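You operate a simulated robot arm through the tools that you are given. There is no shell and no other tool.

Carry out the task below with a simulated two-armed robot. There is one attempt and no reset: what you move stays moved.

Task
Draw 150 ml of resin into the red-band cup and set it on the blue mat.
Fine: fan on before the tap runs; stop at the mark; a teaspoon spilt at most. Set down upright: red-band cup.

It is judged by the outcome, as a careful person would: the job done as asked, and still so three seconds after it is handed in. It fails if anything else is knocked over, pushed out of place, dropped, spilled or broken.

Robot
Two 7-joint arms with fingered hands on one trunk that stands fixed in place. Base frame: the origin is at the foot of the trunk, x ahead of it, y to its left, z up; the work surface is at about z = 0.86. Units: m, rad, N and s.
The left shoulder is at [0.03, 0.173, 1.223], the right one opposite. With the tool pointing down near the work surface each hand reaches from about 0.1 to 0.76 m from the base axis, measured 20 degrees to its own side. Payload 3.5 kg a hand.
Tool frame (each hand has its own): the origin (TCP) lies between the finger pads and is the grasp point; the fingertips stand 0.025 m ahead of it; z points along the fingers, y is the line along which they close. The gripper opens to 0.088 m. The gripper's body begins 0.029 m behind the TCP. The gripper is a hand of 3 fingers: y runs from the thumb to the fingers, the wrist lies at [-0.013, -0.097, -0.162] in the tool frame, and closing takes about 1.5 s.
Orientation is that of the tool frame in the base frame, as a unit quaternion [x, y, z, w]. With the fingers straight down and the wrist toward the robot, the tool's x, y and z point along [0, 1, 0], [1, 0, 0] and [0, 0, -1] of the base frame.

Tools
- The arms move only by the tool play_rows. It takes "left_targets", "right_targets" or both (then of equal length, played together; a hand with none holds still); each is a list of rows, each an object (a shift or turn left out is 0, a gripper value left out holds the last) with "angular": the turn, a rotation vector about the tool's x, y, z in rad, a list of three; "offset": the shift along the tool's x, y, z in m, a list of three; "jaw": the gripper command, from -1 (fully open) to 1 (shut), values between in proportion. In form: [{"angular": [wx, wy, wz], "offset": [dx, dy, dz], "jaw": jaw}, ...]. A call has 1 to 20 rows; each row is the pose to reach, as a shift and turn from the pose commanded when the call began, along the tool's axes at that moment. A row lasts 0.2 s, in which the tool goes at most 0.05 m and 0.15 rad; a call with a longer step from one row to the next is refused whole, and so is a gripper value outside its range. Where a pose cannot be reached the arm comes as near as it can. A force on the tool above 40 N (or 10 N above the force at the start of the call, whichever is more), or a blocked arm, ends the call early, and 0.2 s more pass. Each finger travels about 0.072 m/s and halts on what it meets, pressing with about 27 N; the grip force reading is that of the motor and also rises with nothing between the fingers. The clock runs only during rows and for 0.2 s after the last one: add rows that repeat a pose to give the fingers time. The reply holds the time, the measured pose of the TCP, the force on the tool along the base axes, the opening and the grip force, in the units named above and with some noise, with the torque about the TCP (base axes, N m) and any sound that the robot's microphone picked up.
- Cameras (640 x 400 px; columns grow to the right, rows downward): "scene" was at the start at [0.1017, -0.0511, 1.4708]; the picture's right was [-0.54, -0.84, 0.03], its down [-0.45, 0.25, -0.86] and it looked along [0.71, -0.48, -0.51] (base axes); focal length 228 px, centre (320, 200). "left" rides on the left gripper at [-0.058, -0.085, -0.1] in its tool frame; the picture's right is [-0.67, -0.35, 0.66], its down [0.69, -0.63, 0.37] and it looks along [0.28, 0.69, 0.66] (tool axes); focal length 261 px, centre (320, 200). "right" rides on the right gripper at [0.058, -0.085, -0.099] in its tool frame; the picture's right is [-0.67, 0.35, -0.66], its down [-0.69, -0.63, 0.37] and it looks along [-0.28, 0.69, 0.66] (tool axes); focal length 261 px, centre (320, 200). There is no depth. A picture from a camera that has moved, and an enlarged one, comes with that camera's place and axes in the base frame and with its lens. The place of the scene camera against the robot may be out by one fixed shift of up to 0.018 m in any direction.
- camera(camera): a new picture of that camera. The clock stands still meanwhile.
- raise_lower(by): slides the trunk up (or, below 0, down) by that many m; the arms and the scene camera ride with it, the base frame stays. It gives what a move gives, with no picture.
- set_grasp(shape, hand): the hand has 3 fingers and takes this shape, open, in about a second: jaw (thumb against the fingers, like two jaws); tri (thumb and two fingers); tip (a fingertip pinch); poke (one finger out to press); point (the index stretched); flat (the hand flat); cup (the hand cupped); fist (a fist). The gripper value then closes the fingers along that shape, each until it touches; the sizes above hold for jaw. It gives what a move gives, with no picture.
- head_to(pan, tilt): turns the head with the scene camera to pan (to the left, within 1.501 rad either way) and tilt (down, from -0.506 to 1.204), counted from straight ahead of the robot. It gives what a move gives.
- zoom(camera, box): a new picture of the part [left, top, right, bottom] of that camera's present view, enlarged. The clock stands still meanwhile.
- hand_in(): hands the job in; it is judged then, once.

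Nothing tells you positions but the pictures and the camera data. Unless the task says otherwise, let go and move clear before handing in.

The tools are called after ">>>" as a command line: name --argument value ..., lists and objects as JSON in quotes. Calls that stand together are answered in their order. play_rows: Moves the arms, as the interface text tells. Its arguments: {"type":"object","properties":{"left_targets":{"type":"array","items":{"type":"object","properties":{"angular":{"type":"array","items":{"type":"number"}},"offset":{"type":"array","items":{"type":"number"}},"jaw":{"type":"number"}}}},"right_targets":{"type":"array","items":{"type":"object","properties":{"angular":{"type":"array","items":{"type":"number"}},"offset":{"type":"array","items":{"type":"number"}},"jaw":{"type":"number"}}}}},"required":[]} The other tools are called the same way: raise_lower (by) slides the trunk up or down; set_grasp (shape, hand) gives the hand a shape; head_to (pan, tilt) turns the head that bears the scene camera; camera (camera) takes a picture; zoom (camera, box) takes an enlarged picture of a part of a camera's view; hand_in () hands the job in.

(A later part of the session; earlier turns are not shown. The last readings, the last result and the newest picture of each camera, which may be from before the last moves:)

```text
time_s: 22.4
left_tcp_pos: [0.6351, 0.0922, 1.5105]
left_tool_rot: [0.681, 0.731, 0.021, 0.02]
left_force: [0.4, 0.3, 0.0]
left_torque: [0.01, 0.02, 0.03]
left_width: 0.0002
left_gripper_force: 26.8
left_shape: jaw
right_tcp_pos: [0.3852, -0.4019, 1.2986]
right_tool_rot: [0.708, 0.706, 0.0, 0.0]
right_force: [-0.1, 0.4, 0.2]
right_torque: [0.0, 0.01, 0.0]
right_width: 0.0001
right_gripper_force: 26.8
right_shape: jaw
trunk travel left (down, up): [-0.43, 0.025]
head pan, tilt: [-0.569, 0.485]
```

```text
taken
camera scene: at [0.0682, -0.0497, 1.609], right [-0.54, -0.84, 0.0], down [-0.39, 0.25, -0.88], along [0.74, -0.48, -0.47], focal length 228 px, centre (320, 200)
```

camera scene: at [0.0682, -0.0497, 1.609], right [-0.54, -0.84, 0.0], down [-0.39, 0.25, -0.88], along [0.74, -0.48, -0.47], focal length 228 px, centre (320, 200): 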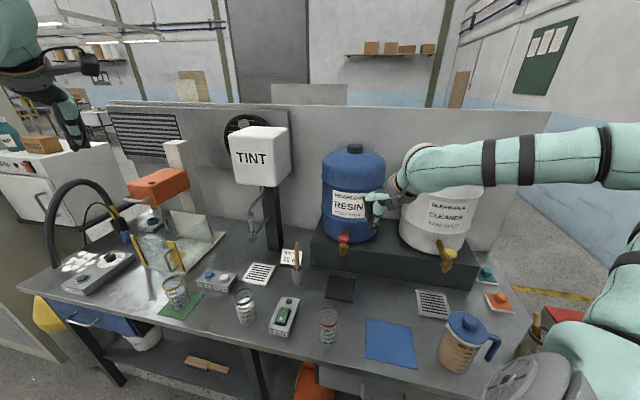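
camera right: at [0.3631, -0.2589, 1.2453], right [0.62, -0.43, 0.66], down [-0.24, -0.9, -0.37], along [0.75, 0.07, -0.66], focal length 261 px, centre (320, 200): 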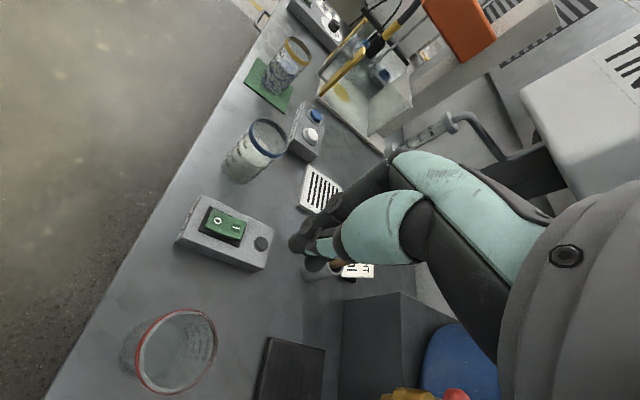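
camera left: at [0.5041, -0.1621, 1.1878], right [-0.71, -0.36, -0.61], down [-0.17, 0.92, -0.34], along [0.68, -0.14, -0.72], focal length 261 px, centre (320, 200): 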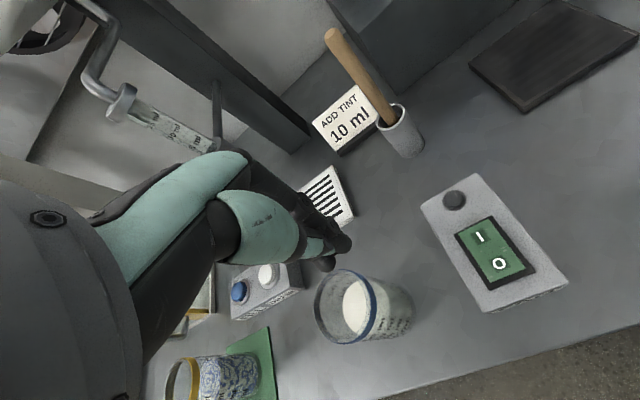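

The right arm moves freely again. I'll raise the hand some more, then lower the trunk below its original height.

>>> play_rows --right_targets '[{"offset": [0, 0, -0.04], "jaw": 1}, {"offset": [0, 0, -0.08], "jaw": 1}, {"offset": [0, 0, -0.12], "jaw": 1}, {"offset": [0, 0, -0.12], "jaw": 1}]'

>>> raise_lower --by -0.23

>>> camera --camera "scene"

```text
time_s: 23.4
left_tcp_pos: [0.6353, 0.0901, 1.5106]
left_tool_rot: [0.681, 0.732, 0.02, 0.021]
left_force: [-0.2, -0.2, -0.6]
left_torque: [0.02, -0.02, 0.02]
left_width: 0.0002
left_gripper_force: 26.9
left_shape: jaw
right_tcp_pos: [0.3837, -0.4059, 1.4192]
right_tool_rot: [0.707, 0.707, 0.0, 0.0]
right_force: [-0.1, -1.0, -0.1]
right_torque: [0.01, -0.03, -0.02]
right_width: 0.0
right_gripper_force: 27.7
right_shape: jaw
trunk travel left (down, up): [-0.43, 0.025]
head pan, tilt: [-0.569, 0.485]
```

```text
time_s: 25.9
left_tcp_pos: [0.6987, 0.0892, 1.1731]
left_tool_rot: [0.681, 0.731, -0.033, -0.038]
left_force: [-0.3, -1.2, -0.8]
left_torque: [0.0, 0.0, -0.01]
left_width: 0.0002
left_gripper_force: 26.9
left_shape: jaw
right_tcp_pos: [0.3811, -0.4032, 1.1884]
right_tool_rot: [0.707, 0.707, 0.001, 0.001]
right_force: [1.1, -0.3, -1.9]
right_torque: [0.01, 0.0, 0.0]
right_width: 0.0001
right_gripper_force: 27.0
right_shape: jaw
trunk travel left (down, up): [-0.2, 0.255]
head pan, tilt: [-0.569, 0.485]
```

```text
taken
camera scene: at [0.1576, -0.0511, 1.3548], right [-0.53, -0.84, 0.09], down [-0.54, 0.25, -0.8], along [0.66, -0.48, -0.59], focal length 228 px, centre (320, 200)
```

scene: 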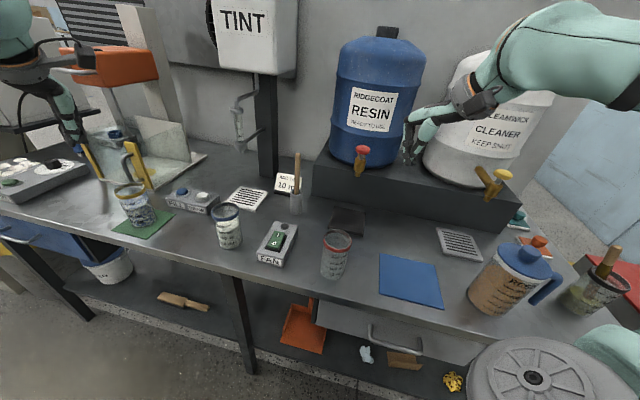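

The trunk is lower now and the right arm held its orientation. The left hand came down near the equipment on the left, so I'll check it with its camera before doing anything else.

>>> camera --camera "left"

>>> zoom --camera "scene" --box '[0, 60, 240, 240]'

>>> camera --camera "right"

```text
taken
camera left: at [0.6296, 0.0259, 1.2789], right [-0.36, -0.69, -0.62], down [-0.71, 0.64, -0.29], along [0.6, 0.34, -0.72], focal length 261 px, centre (320, 200)
```

left: 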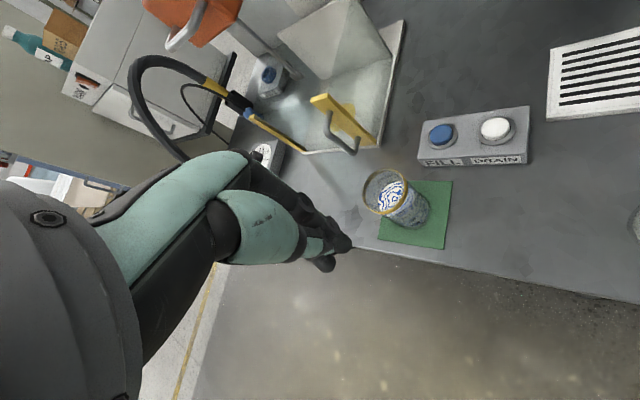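

```text
2.22 times, centred on (120, 150) of scene
camera zoom: at [0.1576, -0.0511, 1.3548], right [-0.53, -0.84, 0.09], down [-0.54, 0.25, -0.8], along [0.66, -0.48, -0.59], focal length 506 px, centre (764, 311)
```

zoom: 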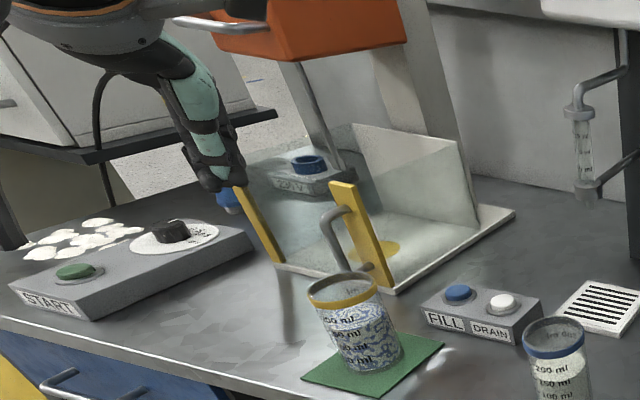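

```text
taken
camera right: at [0.2961, -0.3459, 1.287], right [0.35, -0.67, 0.66], down [-0.63, -0.69, -0.37], along [0.7, -0.29, -0.66], focal length 261 px, centre (320, 200)
```

right: 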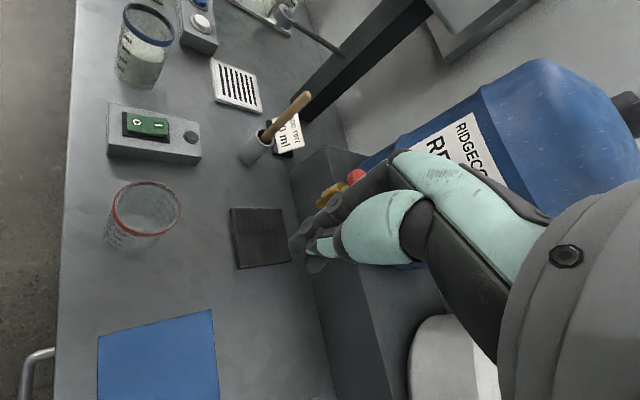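

The left hand is in free space. Now the right hand tries the fan rocker from the lower trunk, stopping at hover height.

>>> play_rows --right_targets '[{"offset": [0.0228, 0.0224, 0.0235], "jaw": 1}, {"offset": [0.0455, 0.0448, 0.047], "jaw": 1}, {"offset": [0.0683, 0.0671, 0.0705], "jaw": 1}, {"offset": [0.091, 0.0895, 0.094], "jaw": 1}, {"offset": [0.1138, 0.1119, 0.1175], "jaw": 1}, {"offset": [0.1365, 0.1343, 0.141], "jaw": 1}, {"offset": [0.1593, 0.1566, 0.1645], "jaw": 1}, {"offset": [0.182, 0.179, 0.188], "jaw": 1}, {"offset": [0.182, 0.179, 0.188], "jaw": 1}]'

>>> camera --camera "right"

>>> camera --camera "scene"

```text
time_s: 27.9
left_tcp_pos: [0.6989, 0.0902, 1.1731]
left_tool_rot: [0.681, 0.731, -0.033, -0.037]
left_force: [-0.6, -0.2, 0.1]
left_torque: [-0.02, 0.0, 0.01]
left_width: 0.0
left_gripper_force: 26.9
left_shape: jaw
right_tcp_pos: [0.5615, -0.2212, 1.0007]
right_tool_rot: [0.708, 0.707, 0.001, 0.001]
right_force: [-0.8, -0.3, -0.7]
right_torque: [0.0, 0.01, -0.02]
right_width: 0.0
right_gripper_force: 27.7
right_shape: jaw
trunk travel left (down, up): [-0.2, 0.255]
head pan, tilt: [-0.569, 0.485]
```

```text
taken
camera right: at [0.4751, -0.1627, 1.0997], right [0.34, -0.67, 0.66], down [-0.63, -0.68, -0.37], along [0.7, -0.29, -0.66], focal length 261 px, centre (320, 200)
```

right: 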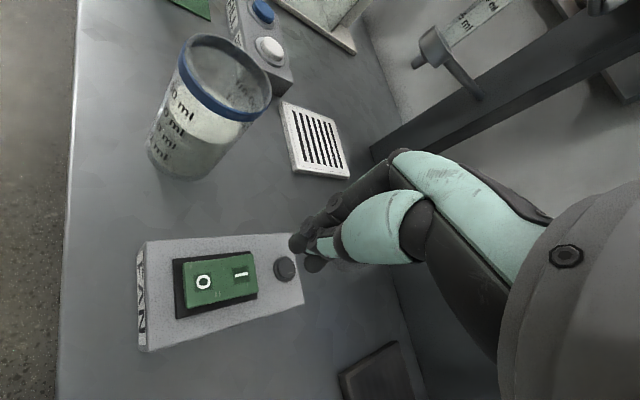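

```text
taken
camera scene: at [0.1572, -0.0511, 1.3549], right [-0.53, -0.84, 0.09], down [-0.54, 0.25, -0.81], along [0.66, -0.48, -0.59], focal length 228 px, centre (320, 200)
```

scene: 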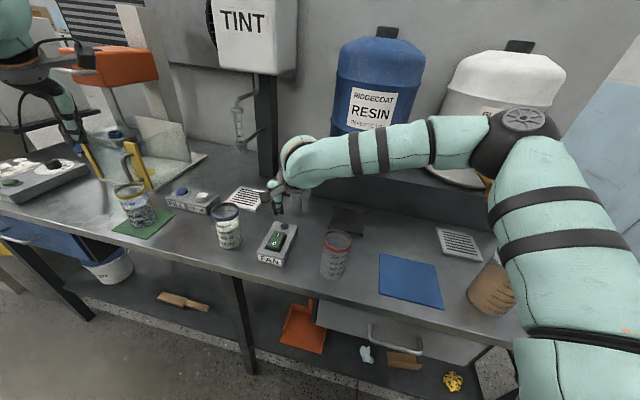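

With the trunk lowered the right hand is exactly over the rocker's "I" side. Now I press straight down, slowly near contact.

>>> play_rows --right_targets '[{"offset": [0, -0.001, 0.03], "jaw": 1}, {"offset": [0, -0.001, 0.05], "jaw": 1}, {"offset": [0, -0.001, 0.058], "jaw": 1}, {"offset": [0, -0.001, 0.062], "jaw": 1}, {"offset": [0, -0.001, 0.066], "jaw": 1}, {"offset": [0, -0.001, 0.07], "jaw": 1}]'

>>> zoom --camera "scene" --box '[210, 160, 350, 280]'

>>> zoom --camera "right" --box '[120, 180, 360, 360]'

```text
time_s: 29.2
left_tcp_pos: [0.6989, 0.0902, 1.1732]
left_tool_rot: [0.681, 0.731, -0.033, -0.039]
left_force: [-0.3, 0.9, 0.2]
left_torque: [0.01, 0.01, 0.0]
left_width: 0.0
left_gripper_force: 27.2
left_shape: jaw
right_tcp_pos: [0.5486, -0.2325, 0.9388]
right_tool_rot: [0.707, 0.707, 0.001, 0.001]
right_force: [0.6, -1.3, -0.1]
right_torque: [-0.01, 0.0, 0.03]
right_width: 0.0
right_gripper_force: 27.2
right_shape: jaw
right hand out of reach, approached as far as the arm can: row 2, 3, 4, 5, 6
trunk travel left (down, up): [-0.2, 0.255]
head pan, tilt: [-0.569, 0.485]
```

```text
3.33 times, centred on (280, 220) of scene
camera zoom: at [0.1582, -0.0511, 1.3547], right [-0.53, -0.84, 0.09], down [-0.54, 0.25, -0.8], along [0.66, -0.48, -0.59], focal length 760 px, centre (453, 133)
```

zoom: 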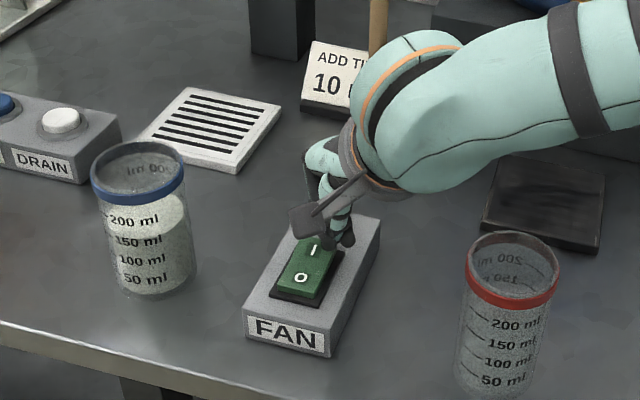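

```text
2.22 times, centred on (240, 270) of right
camera zoom: at [0.4632, -0.1751, 1.0375], right [0.35, -0.67, 0.66], down [-0.63, -0.69, -0.37], along [0.7, -0.29, -0.66], focal length 579 px, centre (498, 44)
```

zoom: 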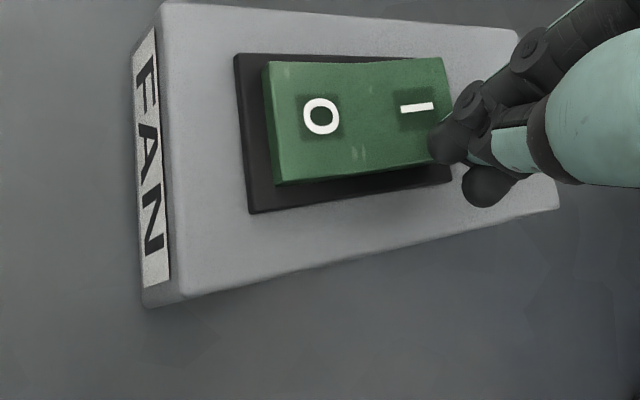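

Pressing down drifted slightly short at this trunk height; the finger is just beside the "I". I'll lift the right hand and draw the left arm back and up, then lower the trunk a bit more.

>>> play_rows --right_targets '[{"offset": [0, 0, -0.03], "jaw": 1}, {"offset": [0, 0, -0.06], "jaw": 1}, {"offset": [0, 0, -0.09], "jaw": 1}, {"offset": [0, 0, -0.12], "jaw": 1}, {"offset": [0, 0, -0.12], "jaw": 1}]' --left_targets '[{"offset": [0, -0.03, -0.025], "jaw": 1}, {"offset": [0, -0.06, -0.05], "jaw": 1}, {"offset": [0, -0.09, -0.075], "jaw": 1}, {"offset": [0, -0.12, -0.1], "jaw": 1}, {"offset": [0, -0.12, -0.1], "jaw": 1}]'

```text
time_s: 30.4
left_tcp_pos: [0.6244, 0.0725, 1.3061]
left_tool_rot: [0.681, 0.731, -0.034, -0.039]
left_force: [0.4, 1.0, -0.3]
left_torque: [0.01, 0.02, 0.02]
left_width: 0.0
left_gripper_force: 26.9
left_shape: jaw
left hand out of reach, approached as far as the arm can: row 1, 2, 3, 4, 5
right_tcp_pos: [0.5481, -0.2326, 1.058]
right_tool_rot: [0.707, 0.707, 0.0, 0.0]
right_force: [-0.7, 0.4, -0.3]
right_torque: [0.03, 0.02, 0.03]
right_width: 0.0
right_gripper_force: 26.9
right_shape: jaw
trunk travel left (down, up): [-0.2, 0.255]
head pan, tilt: [-0.569, 0.485]
```

>>> raise_lower --by -0.09

>>> camera --camera "scene"

>>> camera --camera "right"

```text
time_s: 31.7
left_tcp_pos: [0.6814, 0.0718, 1.1245]
left_tool_rot: [0.677, 0.726, -0.079, -0.087]
left_force: [0.1, 0.5, 0.5]
left_torque: [0.01, -0.04, 0.0]
left_width: 0.0
left_gripper_force: 27.5
left_shape: jaw
right_tcp_pos: [0.5472, -0.2329, 0.969]
right_tool_rot: [0.708, 0.707, 0.002, 0.001]
right_force: [1.0, 1.5, -0.4]
right_torque: [-0.01, -0.01, 0.03]
right_width: 0.0002
right_gripper_force: 26.8
right_shape: jaw
trunk travel left (down, up): [-0.11, 0.345]
head pan, tilt: [-0.569, 0.485]
```

```text
taken
camera scene: at [0.2274, -0.051, 1.2332], right [-0.51, -0.84, 0.16], down [-0.64, 0.25, -0.72], along [0.57, -0.48, -0.67], focal length 228 px, centre (320, 200)
```

scene: 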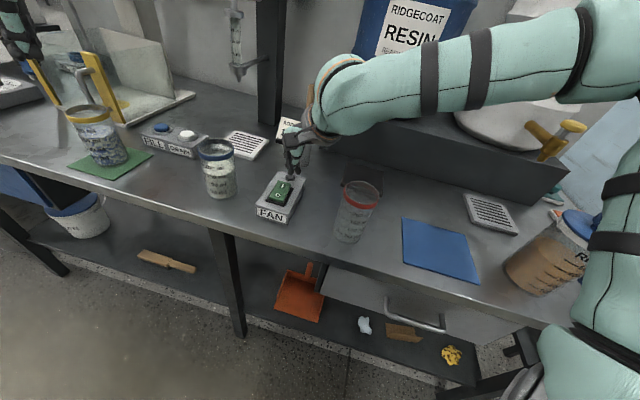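

```text
taken
camera right: at [0.4619, -0.1752, 1.0684], right [0.35, -0.67, 0.66], down [-0.63, -0.68, -0.37], along [0.7, -0.29, -0.66], focal length 261 px, centre (320, 200)
```

right: 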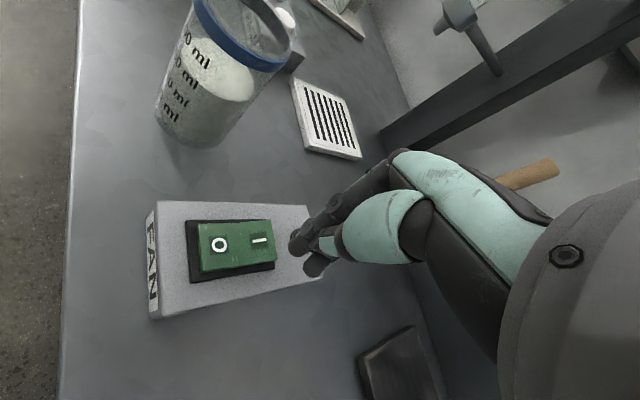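

The trunk is lower, and the "I" again measures (0.556, -0.218). I'll shift over it and press.

>>> play_rows --right_targets '[{"offset": [0.0134, 0.0108, 0.0], "jaw": 1}, {"offset": [0.0134, 0.0108, 0.015], "jaw": 1}, {"offset": [0.0134, 0.0108, 0.025], "jaw": 1}, {"offset": [0.0134, 0.0108, 0.03], "jaw": 1}, {"offset": [0.0134, 0.0108, 0.034], "jaw": 1}, {"offset": [0.0134, 0.0108, 0.038], "jaw": 1}]'

>>> zoom --camera "right" --box '[120, 160, 360, 340]'

>>> zoom --camera "scene" --box '[230, 100, 370, 240]'

```text
time_s: 33.1
left_tcp_pos: [0.6791, 0.0709, 1.1245]
left_tool_rot: [0.677, 0.727, -0.079, -0.087]
left_force: [-0.1, -0.1, -0.2]
left_torque: [0.01, -0.02, -0.01]
left_width: 0.0
left_gripper_force: 26.8
left_shape: jaw
right_tcp_pos: [0.5583, -0.218, 0.9333]
right_tool_rot: [0.708, 0.706, 0.003, 0.003]
right_force: [4.9, -1.7, 13.5]
right_torque: [0.05, -0.09, -0.05]
right_width: 0.0002
right_gripper_force: 27.1
right_shape: jaw
trunk travel left (down, up): [-0.11, 0.345]
head pan, tilt: [-0.569, 0.485]
heard: click
```

```text
2.22 times, centred on (240, 250) of right
camera zoom: at [0.473, -0.1612, 1.0311], right [0.34, -0.67, 0.66], down [-0.63, -0.68, -0.37], along [0.7, -0.29, -0.66], focal length 579 px, centre (498, 89)
```

zoom: 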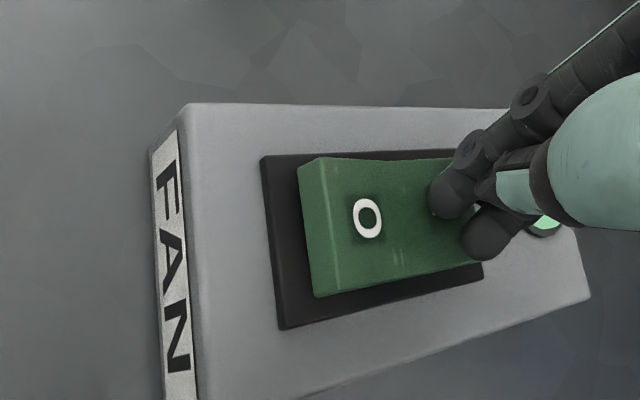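

```text
2.86 times, centred on (300, 170) of scene
camera zoom: at [0.227, -0.0507, 1.2336], right [-0.51, -0.84, 0.16], down [-0.64, 0.25, -0.72], along [0.57, -0.48, -0.67], focal length 651 px, centre (377, 286)
```

zoom: 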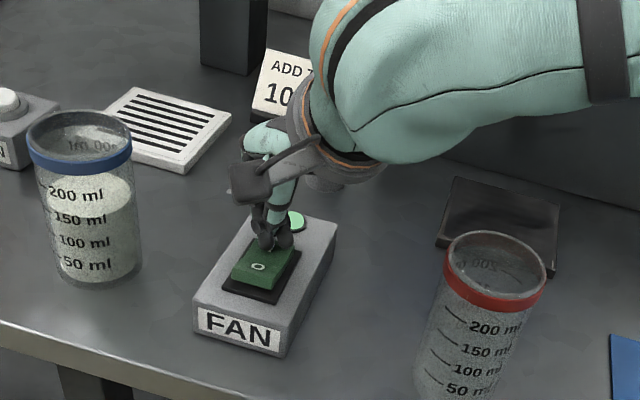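

A click was heard and the lamp is lit green: the fan is on. I'll lift the right hand straight up and check.

>>> play_rows --right_targets '[{"offset": [0, 0, -0.02], "jaw": 1}, {"offset": [0, 0, -0.05], "jaw": 1}, {"offset": [0, 0, -0.09], "jaw": 1}, {"offset": [0, 0, -0.13], "jaw": 1}, {"offset": [0, 0, -0.15], "jaw": 1}, {"offset": [0, 0, -0.15], "jaw": 1}]'

>>> camera --camera "scene"

>>> camera --camera "right"

```text
time_s: 34.5
left_tcp_pos: [0.6811, 0.0711, 1.1231]
left_tool_rot: [0.677, 0.727, -0.079, -0.087]
left_force: [-0.1, 0.0, -1.1]
left_torque: [0.01, 0.01, 0.03]
left_width: 0.0001
left_gripper_force: 26.7
left_shape: jaw
right_tcp_pos: [0.5588, -0.2207, 1.0809]
right_tool_rot: [0.707, 0.707, 0.001, 0.001]
right_force: [0.0, 0.4, -0.3]
right_torque: [0.03, 0.0, -0.03]
right_width: 0.0
right_gripper_force: 26.9
right_shape: jaw
trunk travel left (down, up): [-0.11, 0.345]
head pan, tilt: [-0.569, 0.485]
```

```text
taken
camera scene: at [0.2286, -0.0511, 1.2328], right [-0.51, -0.84, 0.17], down [-0.65, 0.25, -0.72], along [0.57, -0.48, -0.67], focal length 228 px, centre (320, 200)
```

scene: 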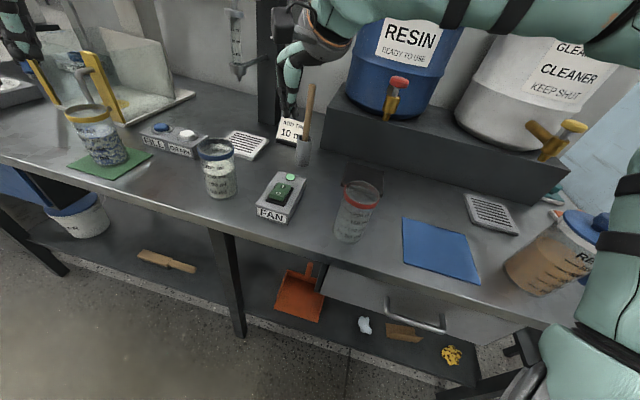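

```text
taken
camera right: at [0.4734, -0.1625, 1.1796], right [0.35, -0.67, 0.66], down [-0.63, -0.69, -0.37], along [0.7, -0.29, -0.66], focal length 261 px, centre (320, 200)
```

right: 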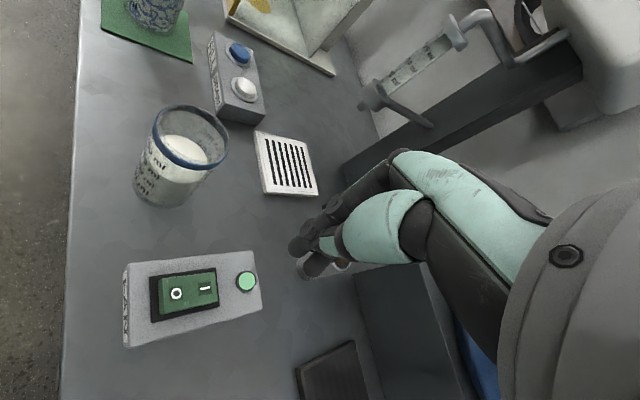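

The fan lamp is lit, so the fan is on. Next I bring the right hand, opening, above the red-band cup's area at a safe height to set up a tilted side grasp (the spout would block a straight-down grasp under the tap).

>>> play_rows --right_targets '[{"offset": [-0.02, -0.025, -0.02], "jaw": 1}, {"offset": [-0.042, -0.053, -0.04], "jaw": 0.5}, {"offset": [-0.064, -0.082, -0.06], "jaw": 0}, {"offset": [-0.087, -0.111, -0.079], "jaw": -0.5}, {"offset": [-0.109, -0.139, -0.079], "jaw": -1}, {"offset": [-0.109, -0.139, -0.079], "jaw": -1}, {"offset": [-0.109, -0.139, -0.079], "jaw": -1}]'

>>> play_rows --right_targets '[{"angular": [0, 0, -0.145], "jaw": -1}, {"angular": [0, 0, -0.29], "jaw": -1}, {"angular": [0, 0, -0.435], "jaw": -1}, {"angular": [0, 0, -0.58], "jaw": -1}, {"angular": [0, 0, -0.725], "jaw": -1}, {"angular": [0, 0, -0.87], "jaw": -1}, {"angular": [0, 0, -0.87], "jaw": -1}]'

>>> camera --camera "right"

>>> camera --camera "scene"

```text
time_s: 36.1
left_tcp_pos: [0.68, 0.0709, 1.1242]
left_tool_rot: [0.678, 0.726, -0.078, -0.088]
left_force: [0.2, -0.6, -0.4]
left_torque: [-0.01, -0.02, 0.01]
left_width: 0.0
left_gripper_force: 26.9
left_shape: jaw
right_tcp_pos: [0.4183, -0.329, 1.1593]
right_tool_rot: [0.708, 0.706, 0.0, 0.001]
right_force: [0.4, -0.5, -0.2]
right_torque: [0.05, 0.01, 0.0]
right_width: 0.0875
right_gripper_force: 0.1
right_shape: jaw
trunk travel left (down, up): [-0.11, 0.345]
head pan, tilt: [-0.569, 0.485]
```

```text
time_s: 37.7
left_tcp_pos: [0.6826, 0.069, 1.123]
left_tool_rot: [0.676, 0.727, -0.079, -0.088]
left_force: [0.8, 0.1, 0.0]
left_torque: [0.02, 0.01, -0.01]
left_width: 0.0001
left_gripper_force: 26.7
left_shape: jaw
right_tcp_pos: [0.4206, -0.3253, 1.1576]
right_tool_rot: [0.356, 0.934, -0.003, 0.002]
right_force: [0.6, 0.7, 0.3]
right_torque: [0.01, 0.04, 0.02]
right_width: 0.0878
right_gripper_force: 0.0
right_shape: jaw
right hand out of reach, approached as far as the arm can: row 6
trunk travel left (down, up): [-0.11, 0.345]
head pan, tilt: [-0.569, 0.485]
```

```text
taken
camera right: at [0.32, -0.3506, 1.2572], right [0.73, -0.18, 0.66], down [0.09, -0.93, -0.36], along [0.68, 0.32, -0.66], focal length 261 px, centre (320, 200)
```

right: 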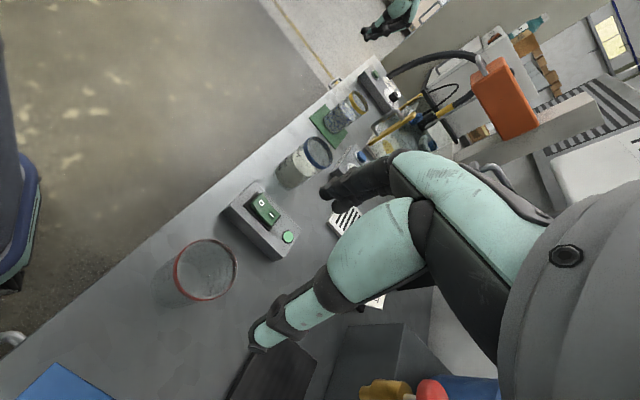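

```text
taken
camera scene: at [0.2297, -0.0517, 1.2324], right [-0.51, -0.84, 0.17], down [-0.65, 0.25, -0.72], along [0.57, -0.48, -0.67], focal length 228 px, centre (320, 200)
```

scene: 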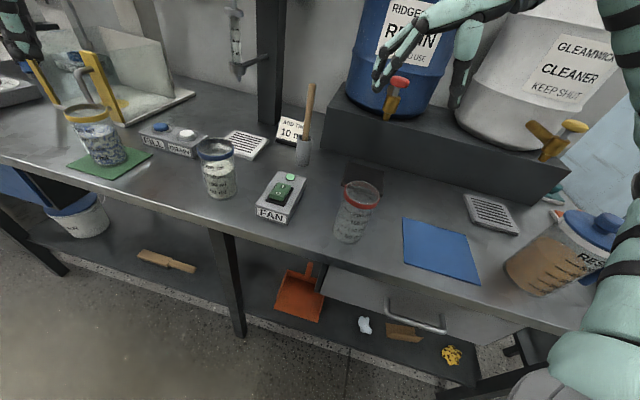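

The fan stays on, and the cup's rim centre is near (0.421, -0.307, 0.975). I'll now tilt the open right hand so the fingers point forward-down toward the drum direction.

>>> play_rows --right_targets '[{"angular": [0, -0.13, 0], "jaw": -1}, {"angular": [0, -0.26, 0], "jaw": -1}, {"angular": [0, -0.39, 0], "jaw": -1}, {"angular": [0, -0.52, 0], "jaw": -1}, {"angular": [0, -0.65, 0], "jaw": -1}, {"angular": [0, -0.785, 0], "jaw": -1}, {"angular": [0, -0.785, 0], "jaw": -1}]'

>>> camera --camera "right"

>>> camera --camera "scene"

```text
time_s: 39.3
left_tcp_pos: [0.6818, 0.0706, 1.1236]
left_tool_rot: [0.677, 0.726, -0.079, -0.087]
left_force: [-0.2, 0.2, -0.1]
left_torque: [-0.01, -0.03, -0.02]
left_width: 0.0
left_gripper_force: 27.1
left_shape: jaw
right_tcp_pos: [0.4208, -0.3283, 1.1596]
right_tool_rot: [0.318, 0.867, -0.132, 0.36]
right_force: [0.0, -0.7, -0.4]
right_torque: [0.0, 0.01, 0.0]
right_width: 0.0879
right_gripper_force: 0.0
right_shape: jaw
trunk travel left (down, up): [-0.11, 0.345]
head pan, tilt: [-0.569, 0.485]
```

```text
taken
camera right: at [0.2796, -0.3219, 1.1879], right [0.23, 0.26, 0.94], down [0.16, -0.96, 0.23], along [0.96, 0.1, -0.26], focal length 261 px, centre (320, 200)
```

right: 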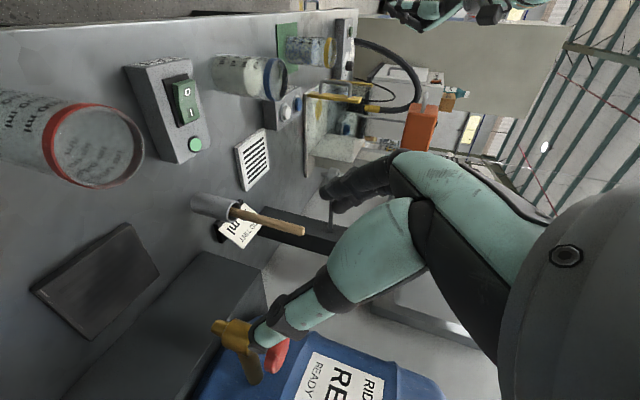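

```text
taken
camera scene: at [0.2285, -0.0511, 1.2328], right [-0.51, -0.84, 0.17], down [-0.65, 0.25, -0.72], along [0.57, -0.48, -0.67], focal length 228 px, centre (320, 200)
```

scene: 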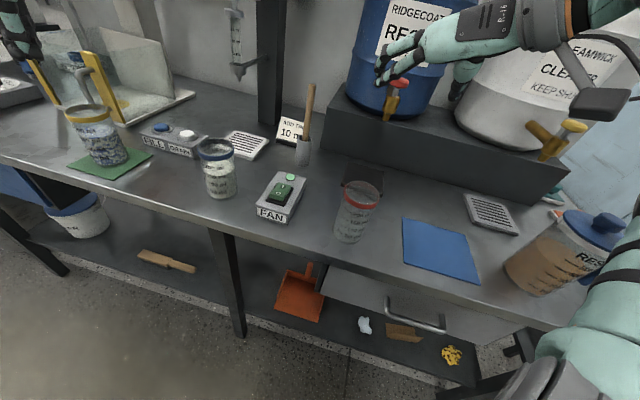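

The hand tilts freely. The lowered shoulders are too close to the cup for this grasp though, so I'll raise the trunk again (hand rises with it) and then tilt a bit more.

>>> raise_lower --by 0.22

>>> play_rows --right_targets '[{"angular": [0, -0.08, 0], "offset": [0, 0, 0], "jaw": -1}, {"angular": [0, -0.16, 0], "offset": [0, 0, 0], "jaw": -1}, {"angular": [0, -0.24, 0], "jaw": -1}, {"angular": [0, -0.24, 0], "jaw": -1}]'

>>> camera --camera "right"

>>> camera --camera "scene"

```text
time_s: 41.6
left_tcp_pos: [0.5582, 0.0724, 1.5126]
left_tool_rot: [0.681, 0.732, 0.008, 0.006]
left_force: [-0.2, -0.3, 0.2]
left_torque: [0.0, 0.04, 0.01]
left_width: 0.0
left_gripper_force: 26.9
left_shape: jaw
right_tcp_pos: [0.4199, -0.3276, 1.3793]
right_tool_rot: [0.318, 0.867, -0.131, 0.36]
right_force: [0.6, 0.2, 0.9]
right_torque: [0.0, -0.04, 0.01]
right_width: 0.0876
right_gripper_force: 0.0
right_shape: jaw
trunk travel left (down, up): [-0.33, 0.125]
head pan, tilt: [-0.569, 0.485]
```

```text
time_s: 42.6
left_tcp_pos: [0.5583, 0.0712, 1.5134]
left_tool_rot: [0.681, 0.732, 0.009, 0.007]
left_force: [-0.5, 0.3, -0.1]
left_torque: [-0.02, 0.01, 0.01]
left_width: 0.0
left_gripper_force: 27.4
left_shape: jaw
right_tcp_pos: [0.4197, -0.3275, 1.3807]
right_tool_rot: [0.3, 0.817, -0.169, 0.462]
right_force: [-0.7, 0.3, 0.3]
right_torque: [-0.02, -0.02, -0.03]
right_width: 0.0877
right_gripper_force: 0.1
right_shape: jaw
trunk travel left (down, up): [-0.33, 0.125]
head pan, tilt: [-0.569, 0.485]
```

```text
taken
camera right: at [0.2768, -0.3195, 1.381], right [0.06, 0.4, 0.91], down [0.1, -0.91, 0.4], along [0.99, 0.07, -0.1], focal length 261 px, centre (320, 200)
```

right: 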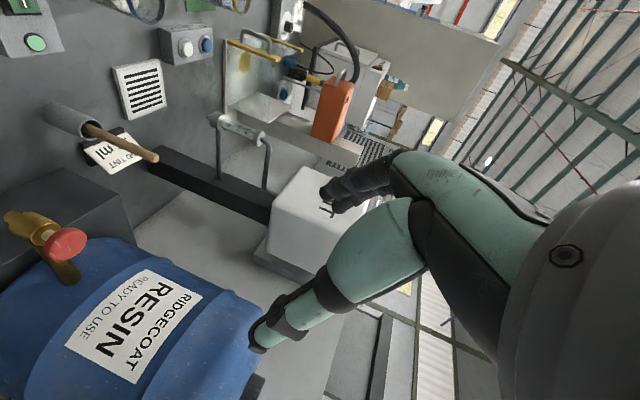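

```text
taken
camera scene: at [0.0898, -0.0511, 1.5036], right [-0.54, -0.84, 0.02], down [-0.43, 0.25, -0.87], along [0.73, -0.48, -0.5], focal length 228 px, centre (320, 200)
```

scene: 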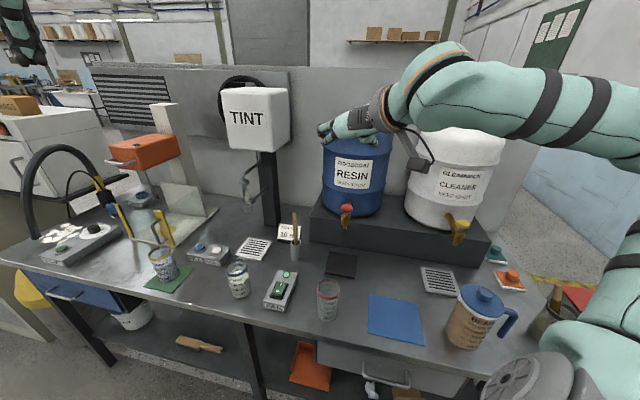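

The hand is tilted about 59° with fingers pointing toward the drum. Now I descend vertically to just above the cup, checking whether the arm can follow.

>>> play_rows --right_targets '[{"offset": [0.0358, 0.0017, 0.018], "jaw": -1}, {"offset": [0.0715, 0.0034, 0.0361], "jaw": -1}, {"offset": [0.1073, 0.0051, 0.0541], "jaw": -1}, {"offset": [0.1431, 0.0068, 0.0722], "jaw": -1}, {"offset": [0.1789, 0.0084, 0.0902], "jaw": -1}, {"offset": [0.2147, 0.0101, 0.1082], "jaw": -1}, {"offset": [0.2504, 0.0118, 0.1263], "jaw": -1}, {"offset": [0.2862, 0.0135, 0.1443], "jaw": -1}, {"offset": [0.2862, 0.0135, 0.1443], "jaw": -1}]'

>>> camera --camera "right"

>>> camera --camera "scene"

```text
time_s: 44.6
left_tcp_pos: [0.5573, 0.0705, 1.5125]
left_tool_rot: [0.681, 0.732, 0.009, 0.007]
left_force: [-1.1, 0.6, 0.3]
left_torque: [-0.02, -0.01, -0.02]
left_width: 0.0
left_gripper_force: 27.3
left_shape: jaw
right_tcp_pos: [0.4085, -0.301, 1.059]
right_tool_rot: [0.3, 0.818, -0.167, 0.462]
right_force: [0.1, 0.6, -0.6]
right_torque: [0.02, -0.03, -0.03]
right_width: 0.0877
right_gripper_force: 0.1
right_shape: jaw
trunk travel left (down, up): [-0.33, 0.125]
head pan, tilt: [-0.569, 0.485]
```

```text
taken
camera right: at [0.2653, -0.2923, 1.06], right [0.06, 0.4, 0.91], down [0.1, -0.91, 0.4], along [0.99, 0.07, -0.1], focal length 261 px, centre (320, 200)
```

right: 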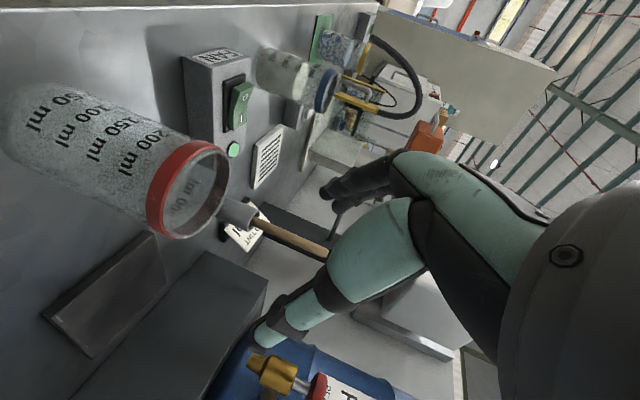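

```text
taken
camera scene: at [0.0893, -0.0511, 1.5037], right [-0.54, -0.84, 0.02], down [-0.43, 0.25, -0.87], along [0.73, -0.48, -0.5], focal length 228 px, centre (320, 200)
```

scene: 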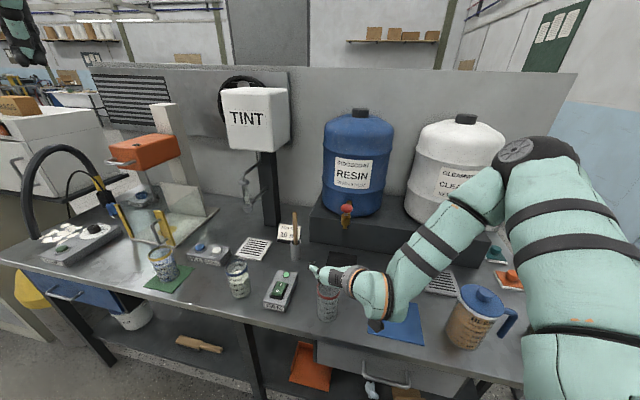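

The arm follows exactly. I now place the cup's axis at about (0.4215, -0.308) with its rim at z≈0.967; I'll descend until the fingertips are just above rim level and look again.

>>> play_rows --right_targets '[{"offset": [0.02, 0.0014, 0.012], "jaw": -1}, {"offset": [0.04, 0.0018, 0.024], "jaw": -1}, {"offset": [0.06, 0.0022, 0.0358], "jaw": -1}, {"offset": [0.06, 0.0022, 0.0358], "jaw": -1}]'

>>> camera --camera "right"

>>> zoom --camera "scene" --box '[260, 220, 420, 350]'

```text
time_s: 45.6
left_tcp_pos: [0.5584, 0.0718, 1.5125]
left_tool_rot: [0.681, 0.732, 0.009, 0.007]
left_force: [0.3, -0.5, 0.1]
left_torque: [0.02, 0.01, 0.02]
left_width: 0.0
left_gripper_force: 26.9
left_shape: jaw
right_tcp_pos: [0.4044, -0.3187, 1.0276]
right_tool_rot: [0.299, 0.818, -0.169, 0.461]
right_force: [0.3, 0.6, 0.6]
right_torque: [-0.03, 0.0, 0.0]
right_width: 0.0877
right_gripper_force: 0.1
right_shape: jaw
right hand out of reach, approached as far as the arm can: row 2, 3, 4
trunk travel left (down, up): [-0.33, 0.125]
head pan, tilt: [-0.569, 0.485]
```

```text
taken
camera right: at [0.2609, -0.3102, 1.0293], right [0.06, 0.4, 0.91], down [0.1, -0.91, 0.4], along [0.99, 0.07, -0.1], focal length 261 px, centre (320, 200)
```

right: 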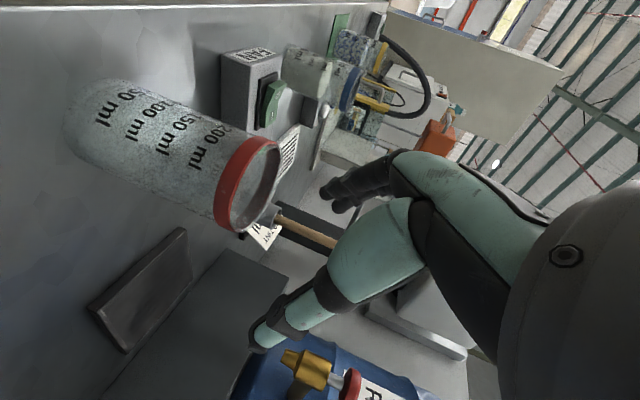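

```text
3.08 times, centred on (340, 285) of scene
camera zoom: at [0.0904, -0.0507, 1.5036], right [-0.54, -0.84, 0.02], down [-0.43, 0.25, -0.87], along [0.72, -0.48, -0.5], focal length 701 px, centre (258, -62)
```

zoom: 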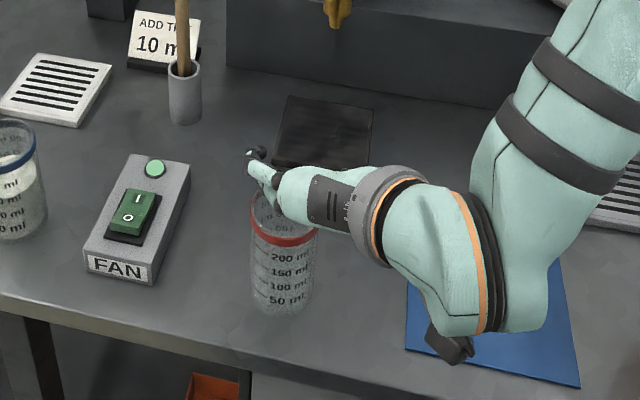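

The arm hit its limit at this trunk height and drifted slightly without touching the cup. I'll lift, re-centre, and lower the trunk by 10 cm before descending again.

>>> play_rows --right_targets '[{"offset": [-0.03, 0.0, -0.018], "jaw": -1}, {"offset": [-0.06, 0.008, -0.038], "jaw": -1}, {"offset": [-0.0837, 0.0193, -0.0584], "jaw": -1}, {"offset": [-0.0837, 0.0193, -0.0584], "jaw": -1}]'

>>> raise_lower --by -0.1

>>> camera --camera "right"

```text
time_s: 46.6
left_tcp_pos: [0.5569, 0.0697, 1.5114]
left_tool_rot: [0.682, 0.732, 0.009, 0.007]
left_force: [0.7, 0.9, -0.8]
left_torque: [0.0, 0.01, -0.02]
left_width: 0.0
left_gripper_force: 27.3
left_shape: jaw
right_tcp_pos: [0.4106, -0.3015, 1.1295]
right_tool_rot: [0.3, 0.818, -0.168, 0.461]
right_force: [0.0, -0.2, -0.4]
right_torque: [0.03, 0.02, -0.01]
right_width: 0.0878
right_gripper_force: 0.0
right_shape: jaw
trunk travel left (down, up): [-0.33, 0.125]
head pan, tilt: [-0.569, 0.485]
```

```text
time_s: 48.0
left_tcp_pos: [0.5994, 0.0703, 1.3674]
left_tool_rot: [0.681, 0.731, -0.017, -0.021]
left_force: [0.6, -0.2, -0.1]
left_torque: [0.02, 0.0, -0.01]
left_width: 0.0001
left_gripper_force: 27.3
left_shape: jaw
right_tcp_pos: [0.4179, -0.3001, 1.0102]
right_tool_rot: [0.296, 0.828, -0.175, 0.442]
right_force: [-0.5, 1.1, -1.1]
right_torque: [0.0, -0.01, -0.01]
right_width: 0.0876
right_gripper_force: 0.0
right_shape: jaw
trunk travel left (down, up): [-0.23, 0.225]
head pan, tilt: [-0.569, 0.485]
```

```text
taken
camera right: at [0.2756, -0.2907, 1.0179], right [0.1, 0.4, 0.91], down [0.12, -0.91, 0.39], along [0.99, 0.07, -0.14], focal length 261 px, centre (320, 200)
```

right: 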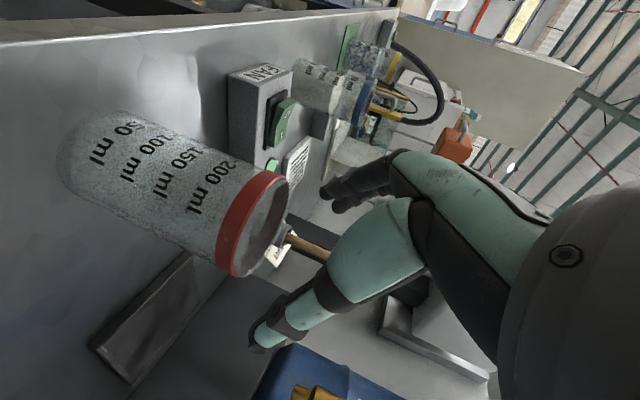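

The shoulders are now too folded for that steep tilt, so I'll reduce the tilt to about 47° (hand more above the cup), staying above the rim, and check where the arm settles.

>>> play_rows --right_targets '[{"angular": [0, 0.06, 0], "offset": [-0.01, 0, -0.005], "jaw": -1}, {"angular": [0, 0.12, 0], "offset": [-0.015, 0, -0.008], "jaw": -1}, {"angular": [0, 0.17, 0], "offset": [-0.015, 0, -0.008], "jaw": -1}, {"angular": [0, 0.17, 0], "offset": [-0.015, 0, -0.008], "jaw": -1}]'

>>> camera --camera "right"

>>> camera --camera "scene"

```text
time_s: 49.0
left_tcp_pos: [0.6003, 0.0708, 1.3671]
left_tool_rot: [0.681, 0.732, -0.017, -0.023]
left_force: [0.0, 0.3, 0.0]
left_torque: [-0.01, -0.01, 0.02]
left_width: 0.0002
left_gripper_force: 27.6
left_shape: jaw
right_tcp_pos: [0.42, -0.3, 1.0269]
right_tool_rot: [0.31, 0.863, -0.15, 0.369]
right_force: [-0.2, 0.3, -0.8]
right_torque: [0.02, -0.01, -0.01]
right_width: 0.0878
right_gripper_force: 0.1
right_shape: jaw
trunk travel left (down, up): [-0.23, 0.225]
head pan, tilt: [-0.569, 0.485]
```

```text
taken
camera right: at [0.2802, -0.2925, 1.054], right [0.22, 0.3, 0.93], down [0.16, -0.95, 0.27], along [0.96, 0.09, -0.26], focal length 261 px, centre (320, 200)
```

right: 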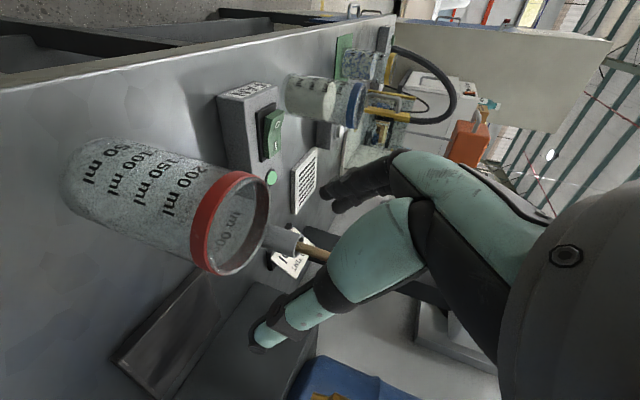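

```text
taken
camera scene: at [0.1386, -0.0511, 1.3911], right [-0.53, -0.84, 0.07], down [-0.51, 0.25, -0.82], along [0.68, -0.48, -0.56], focal length 228 px, centre (320, 200)
```

scene: 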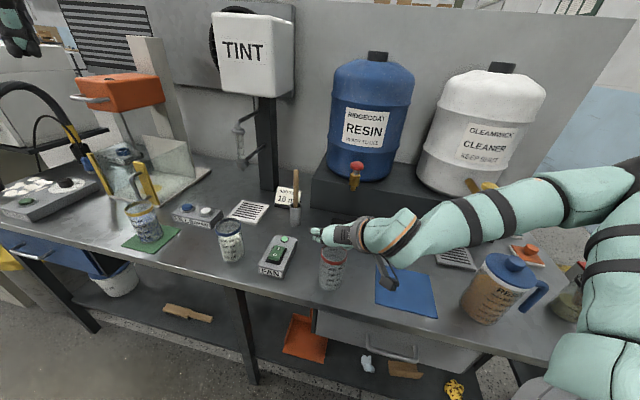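

The arm settled at 47° tilt, right above the cup with about 5 mm lateral offset. I'll correct that and descend partway, checking the reach.

>>> play_rows --right_targets '[{"offset": [0.012, -0.0023, 0.009], "jaw": -1}, {"offset": [0.022, -0.0023, 0.018], "jaw": -1}, {"offset": [0.033, -0.0023, 0.0267], "jaw": -1}, {"offset": [0.033, -0.0023, 0.0267], "jaw": -1}]'

>>> camera --camera "right"

>>> zoom --camera "scene" --box '[270, 190, 430, 310]'

```text
time_s: 50.0
left_tcp_pos: [0.5997, 0.0711, 1.3681]
left_tool_rot: [0.681, 0.732, -0.017, -0.022]
left_force: [0.5, 0.5, -0.2]
left_torque: [0.01, 0.03, -0.02]
left_width: 0.0
left_gripper_force: 27.5
left_shape: jaw
right_tcp_pos: [0.4161, -0.3001, 0.9869]
right_tool_rot: [0.31, 0.863, -0.149, 0.371]
right_force: [-0.1, 0.0, 0.2]
right_torque: [-0.01, 0.02, 0.01]
right_width: 0.0875
right_gripper_force: 0.1
right_shape: jaw
trunk travel left (down, up): [-0.23, 0.225]
head pan, tilt: [-0.569, 0.485]
```

```text
taken
camera right: at [0.2752, -0.2936, 1.013], right [0.22, 0.3, 0.93], down [0.16, -0.95, 0.27], along [0.96, 0.09, -0.26], focal length 261 px, centre (320, 200)
```

right: 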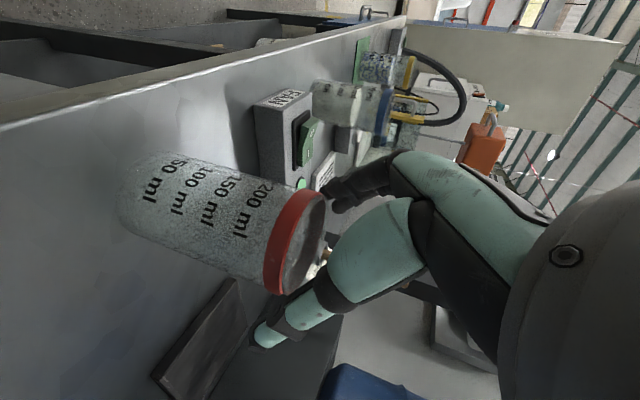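

```text
3.33 times, centred on (350, 250) of scene
camera zoom: at [0.1384, -0.0512, 1.3912], right [-0.53, -0.84, 0.07], down [-0.51, 0.25, -0.82], along [0.68, -0.48, -0.56], focal length 760 px, centre (220, 33)
```

zoom: 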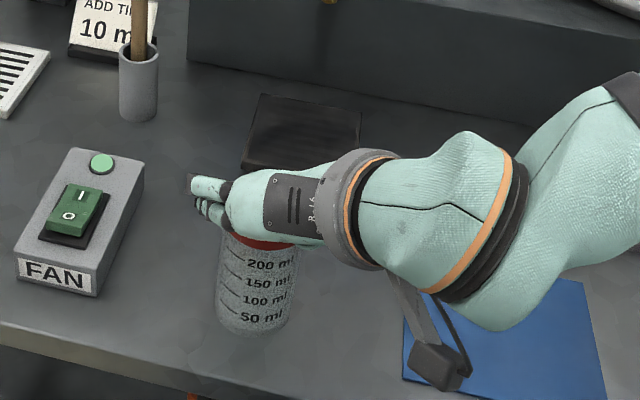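

The cup now sits between the open fingers laterally (within ~2 mm). I'll descend the last 3 cm slowly to put the pads around the upper wall.

>>> play_rows --right_targets '[{"offset": [0.008, -0.0011, 0.006], "jaw": -1}, {"offset": [0.016, -0.0011, 0.013], "jaw": -1}, {"offset": [0.0233, -0.0011, 0.0191], "jaw": -1}, {"offset": [0.0233, -0.0011, 0.0191], "jaw": -1}]'

>>> camera --camera "right"

>>> zoom --camera "scene" --box '[270, 190, 430, 310]'

```text
time_s: 51.0
left_tcp_pos: [0.5997, 0.0709, 1.3671]
left_tool_rot: [0.681, 0.731, -0.018, -0.023]
left_force: [-0.2, 0.1, 0.0]
left_torque: [0.02, 0.0, 0.03]
left_width: 0.0
left_gripper_force: 27.1
left_shape: jaw
right_tcp_pos: [0.4129, -0.2994, 0.9555]
right_tool_rot: [0.31, 0.863, -0.15, 0.37]
right_force: [-0.1, 0.5, 0.8]
right_torque: [0.0, 0.01, 0.0]
right_width: 0.0877
right_gripper_force: 0.0
right_shape: jaw
trunk travel left (down, up): [-0.23, 0.225]
head pan, tilt: [-0.569, 0.485]
```

```text
taken
camera right: at [0.2722, -0.2935, 0.9823], right [0.22, 0.3, 0.93], down [0.16, -0.95, 0.27], along [0.96, 0.09, -0.26], focal length 261 px, centre (320, 200)
```

right: 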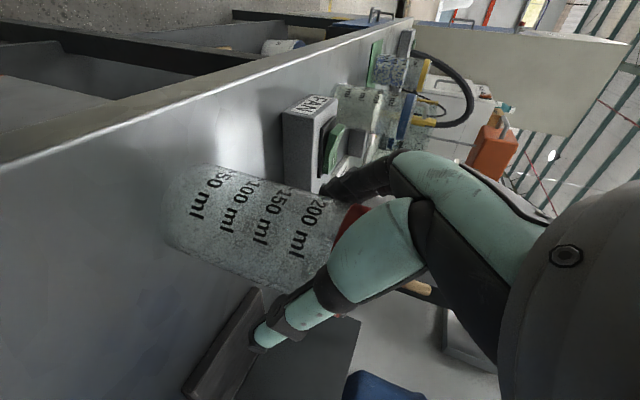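

```text
3.33 times, centred on (350, 250) of scene
camera zoom: at [0.1384, -0.0511, 1.3912], right [-0.53, -0.84, 0.07], down [-0.51, 0.25, -0.82], along [0.68, -0.48, -0.56], focal length 760 px, centre (220, 33)
```

zoom: 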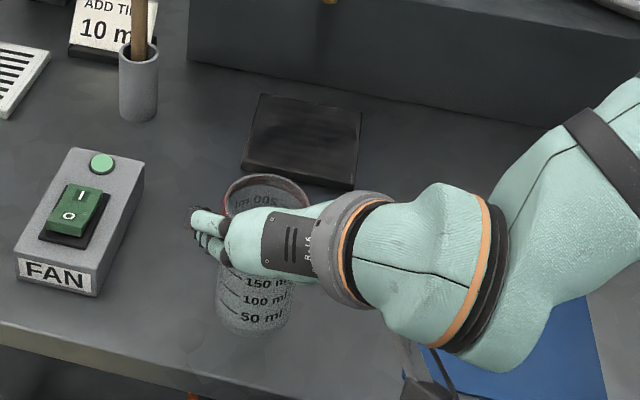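

The cup stands between the fingers with no contact force. I'll close the grip now.

>>> play_rows --right_targets '[{"jaw": -0.6}, {"jaw": -0.3}, {"jaw": -0.1}, {"jaw": 0.1}, {"jaw": 0.3}, {"jaw": 0.3}, {"jaw": 0.3}]'

>>> camera --camera "right"

>>> zoom --camera "scene" --box '[270, 190, 430, 310]'

```text
time_s: 52.6
left_tcp_pos: [0.5994, 0.0704, 1.3667]
left_tool_rot: [0.681, 0.732, -0.018, -0.022]
left_force: [0.9, 0.0, 0.9]
left_torque: [0.03, -0.01, -0.04]
left_width: 0.0
left_gripper_force: 26.9
left_shape: jaw
right_tcp_pos: [0.4122, -0.3007, 0.9541]
right_tool_rot: [0.309, 0.863, -0.15, 0.37]
right_force: [-0.3, -0.2, 0.7]
right_torque: [0.03, -0.01, 0.01]
right_width: 0.0563
right_gripper_force: 27.3
right_shape: jaw
trunk travel left (down, up): [-0.23, 0.225]
head pan, tilt: [-0.569, 0.485]
```

```text
taken
camera right: at [0.2722, -0.2935, 0.9824], right [0.22, 0.3, 0.93], down [0.16, -0.95, 0.27], along [0.96, 0.09, -0.26], focal length 261 px, centre (320, 200)
```

right: 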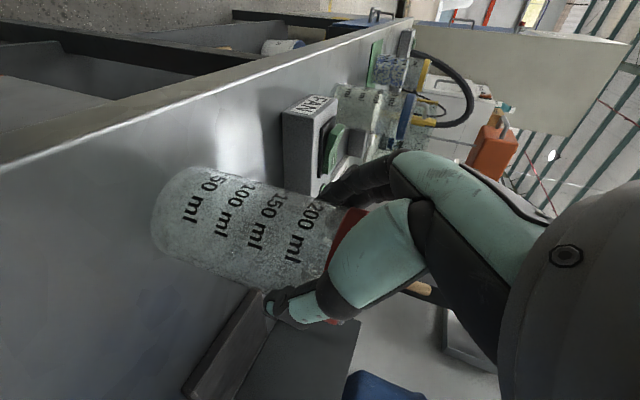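

```text
3.33 times, centred on (350, 250) of scene
camera zoom: at [0.1385, -0.0511, 1.3912], right [-0.53, -0.84, 0.07], down [-0.51, 0.25, -0.82], along [0.68, -0.48, -0.56], focal length 760 px, centre (220, 33)
```

zoom: 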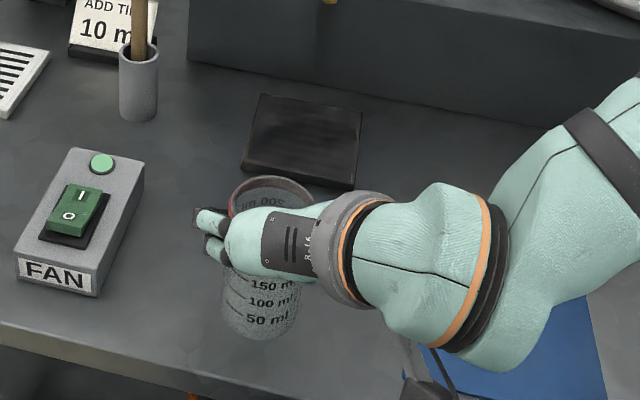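

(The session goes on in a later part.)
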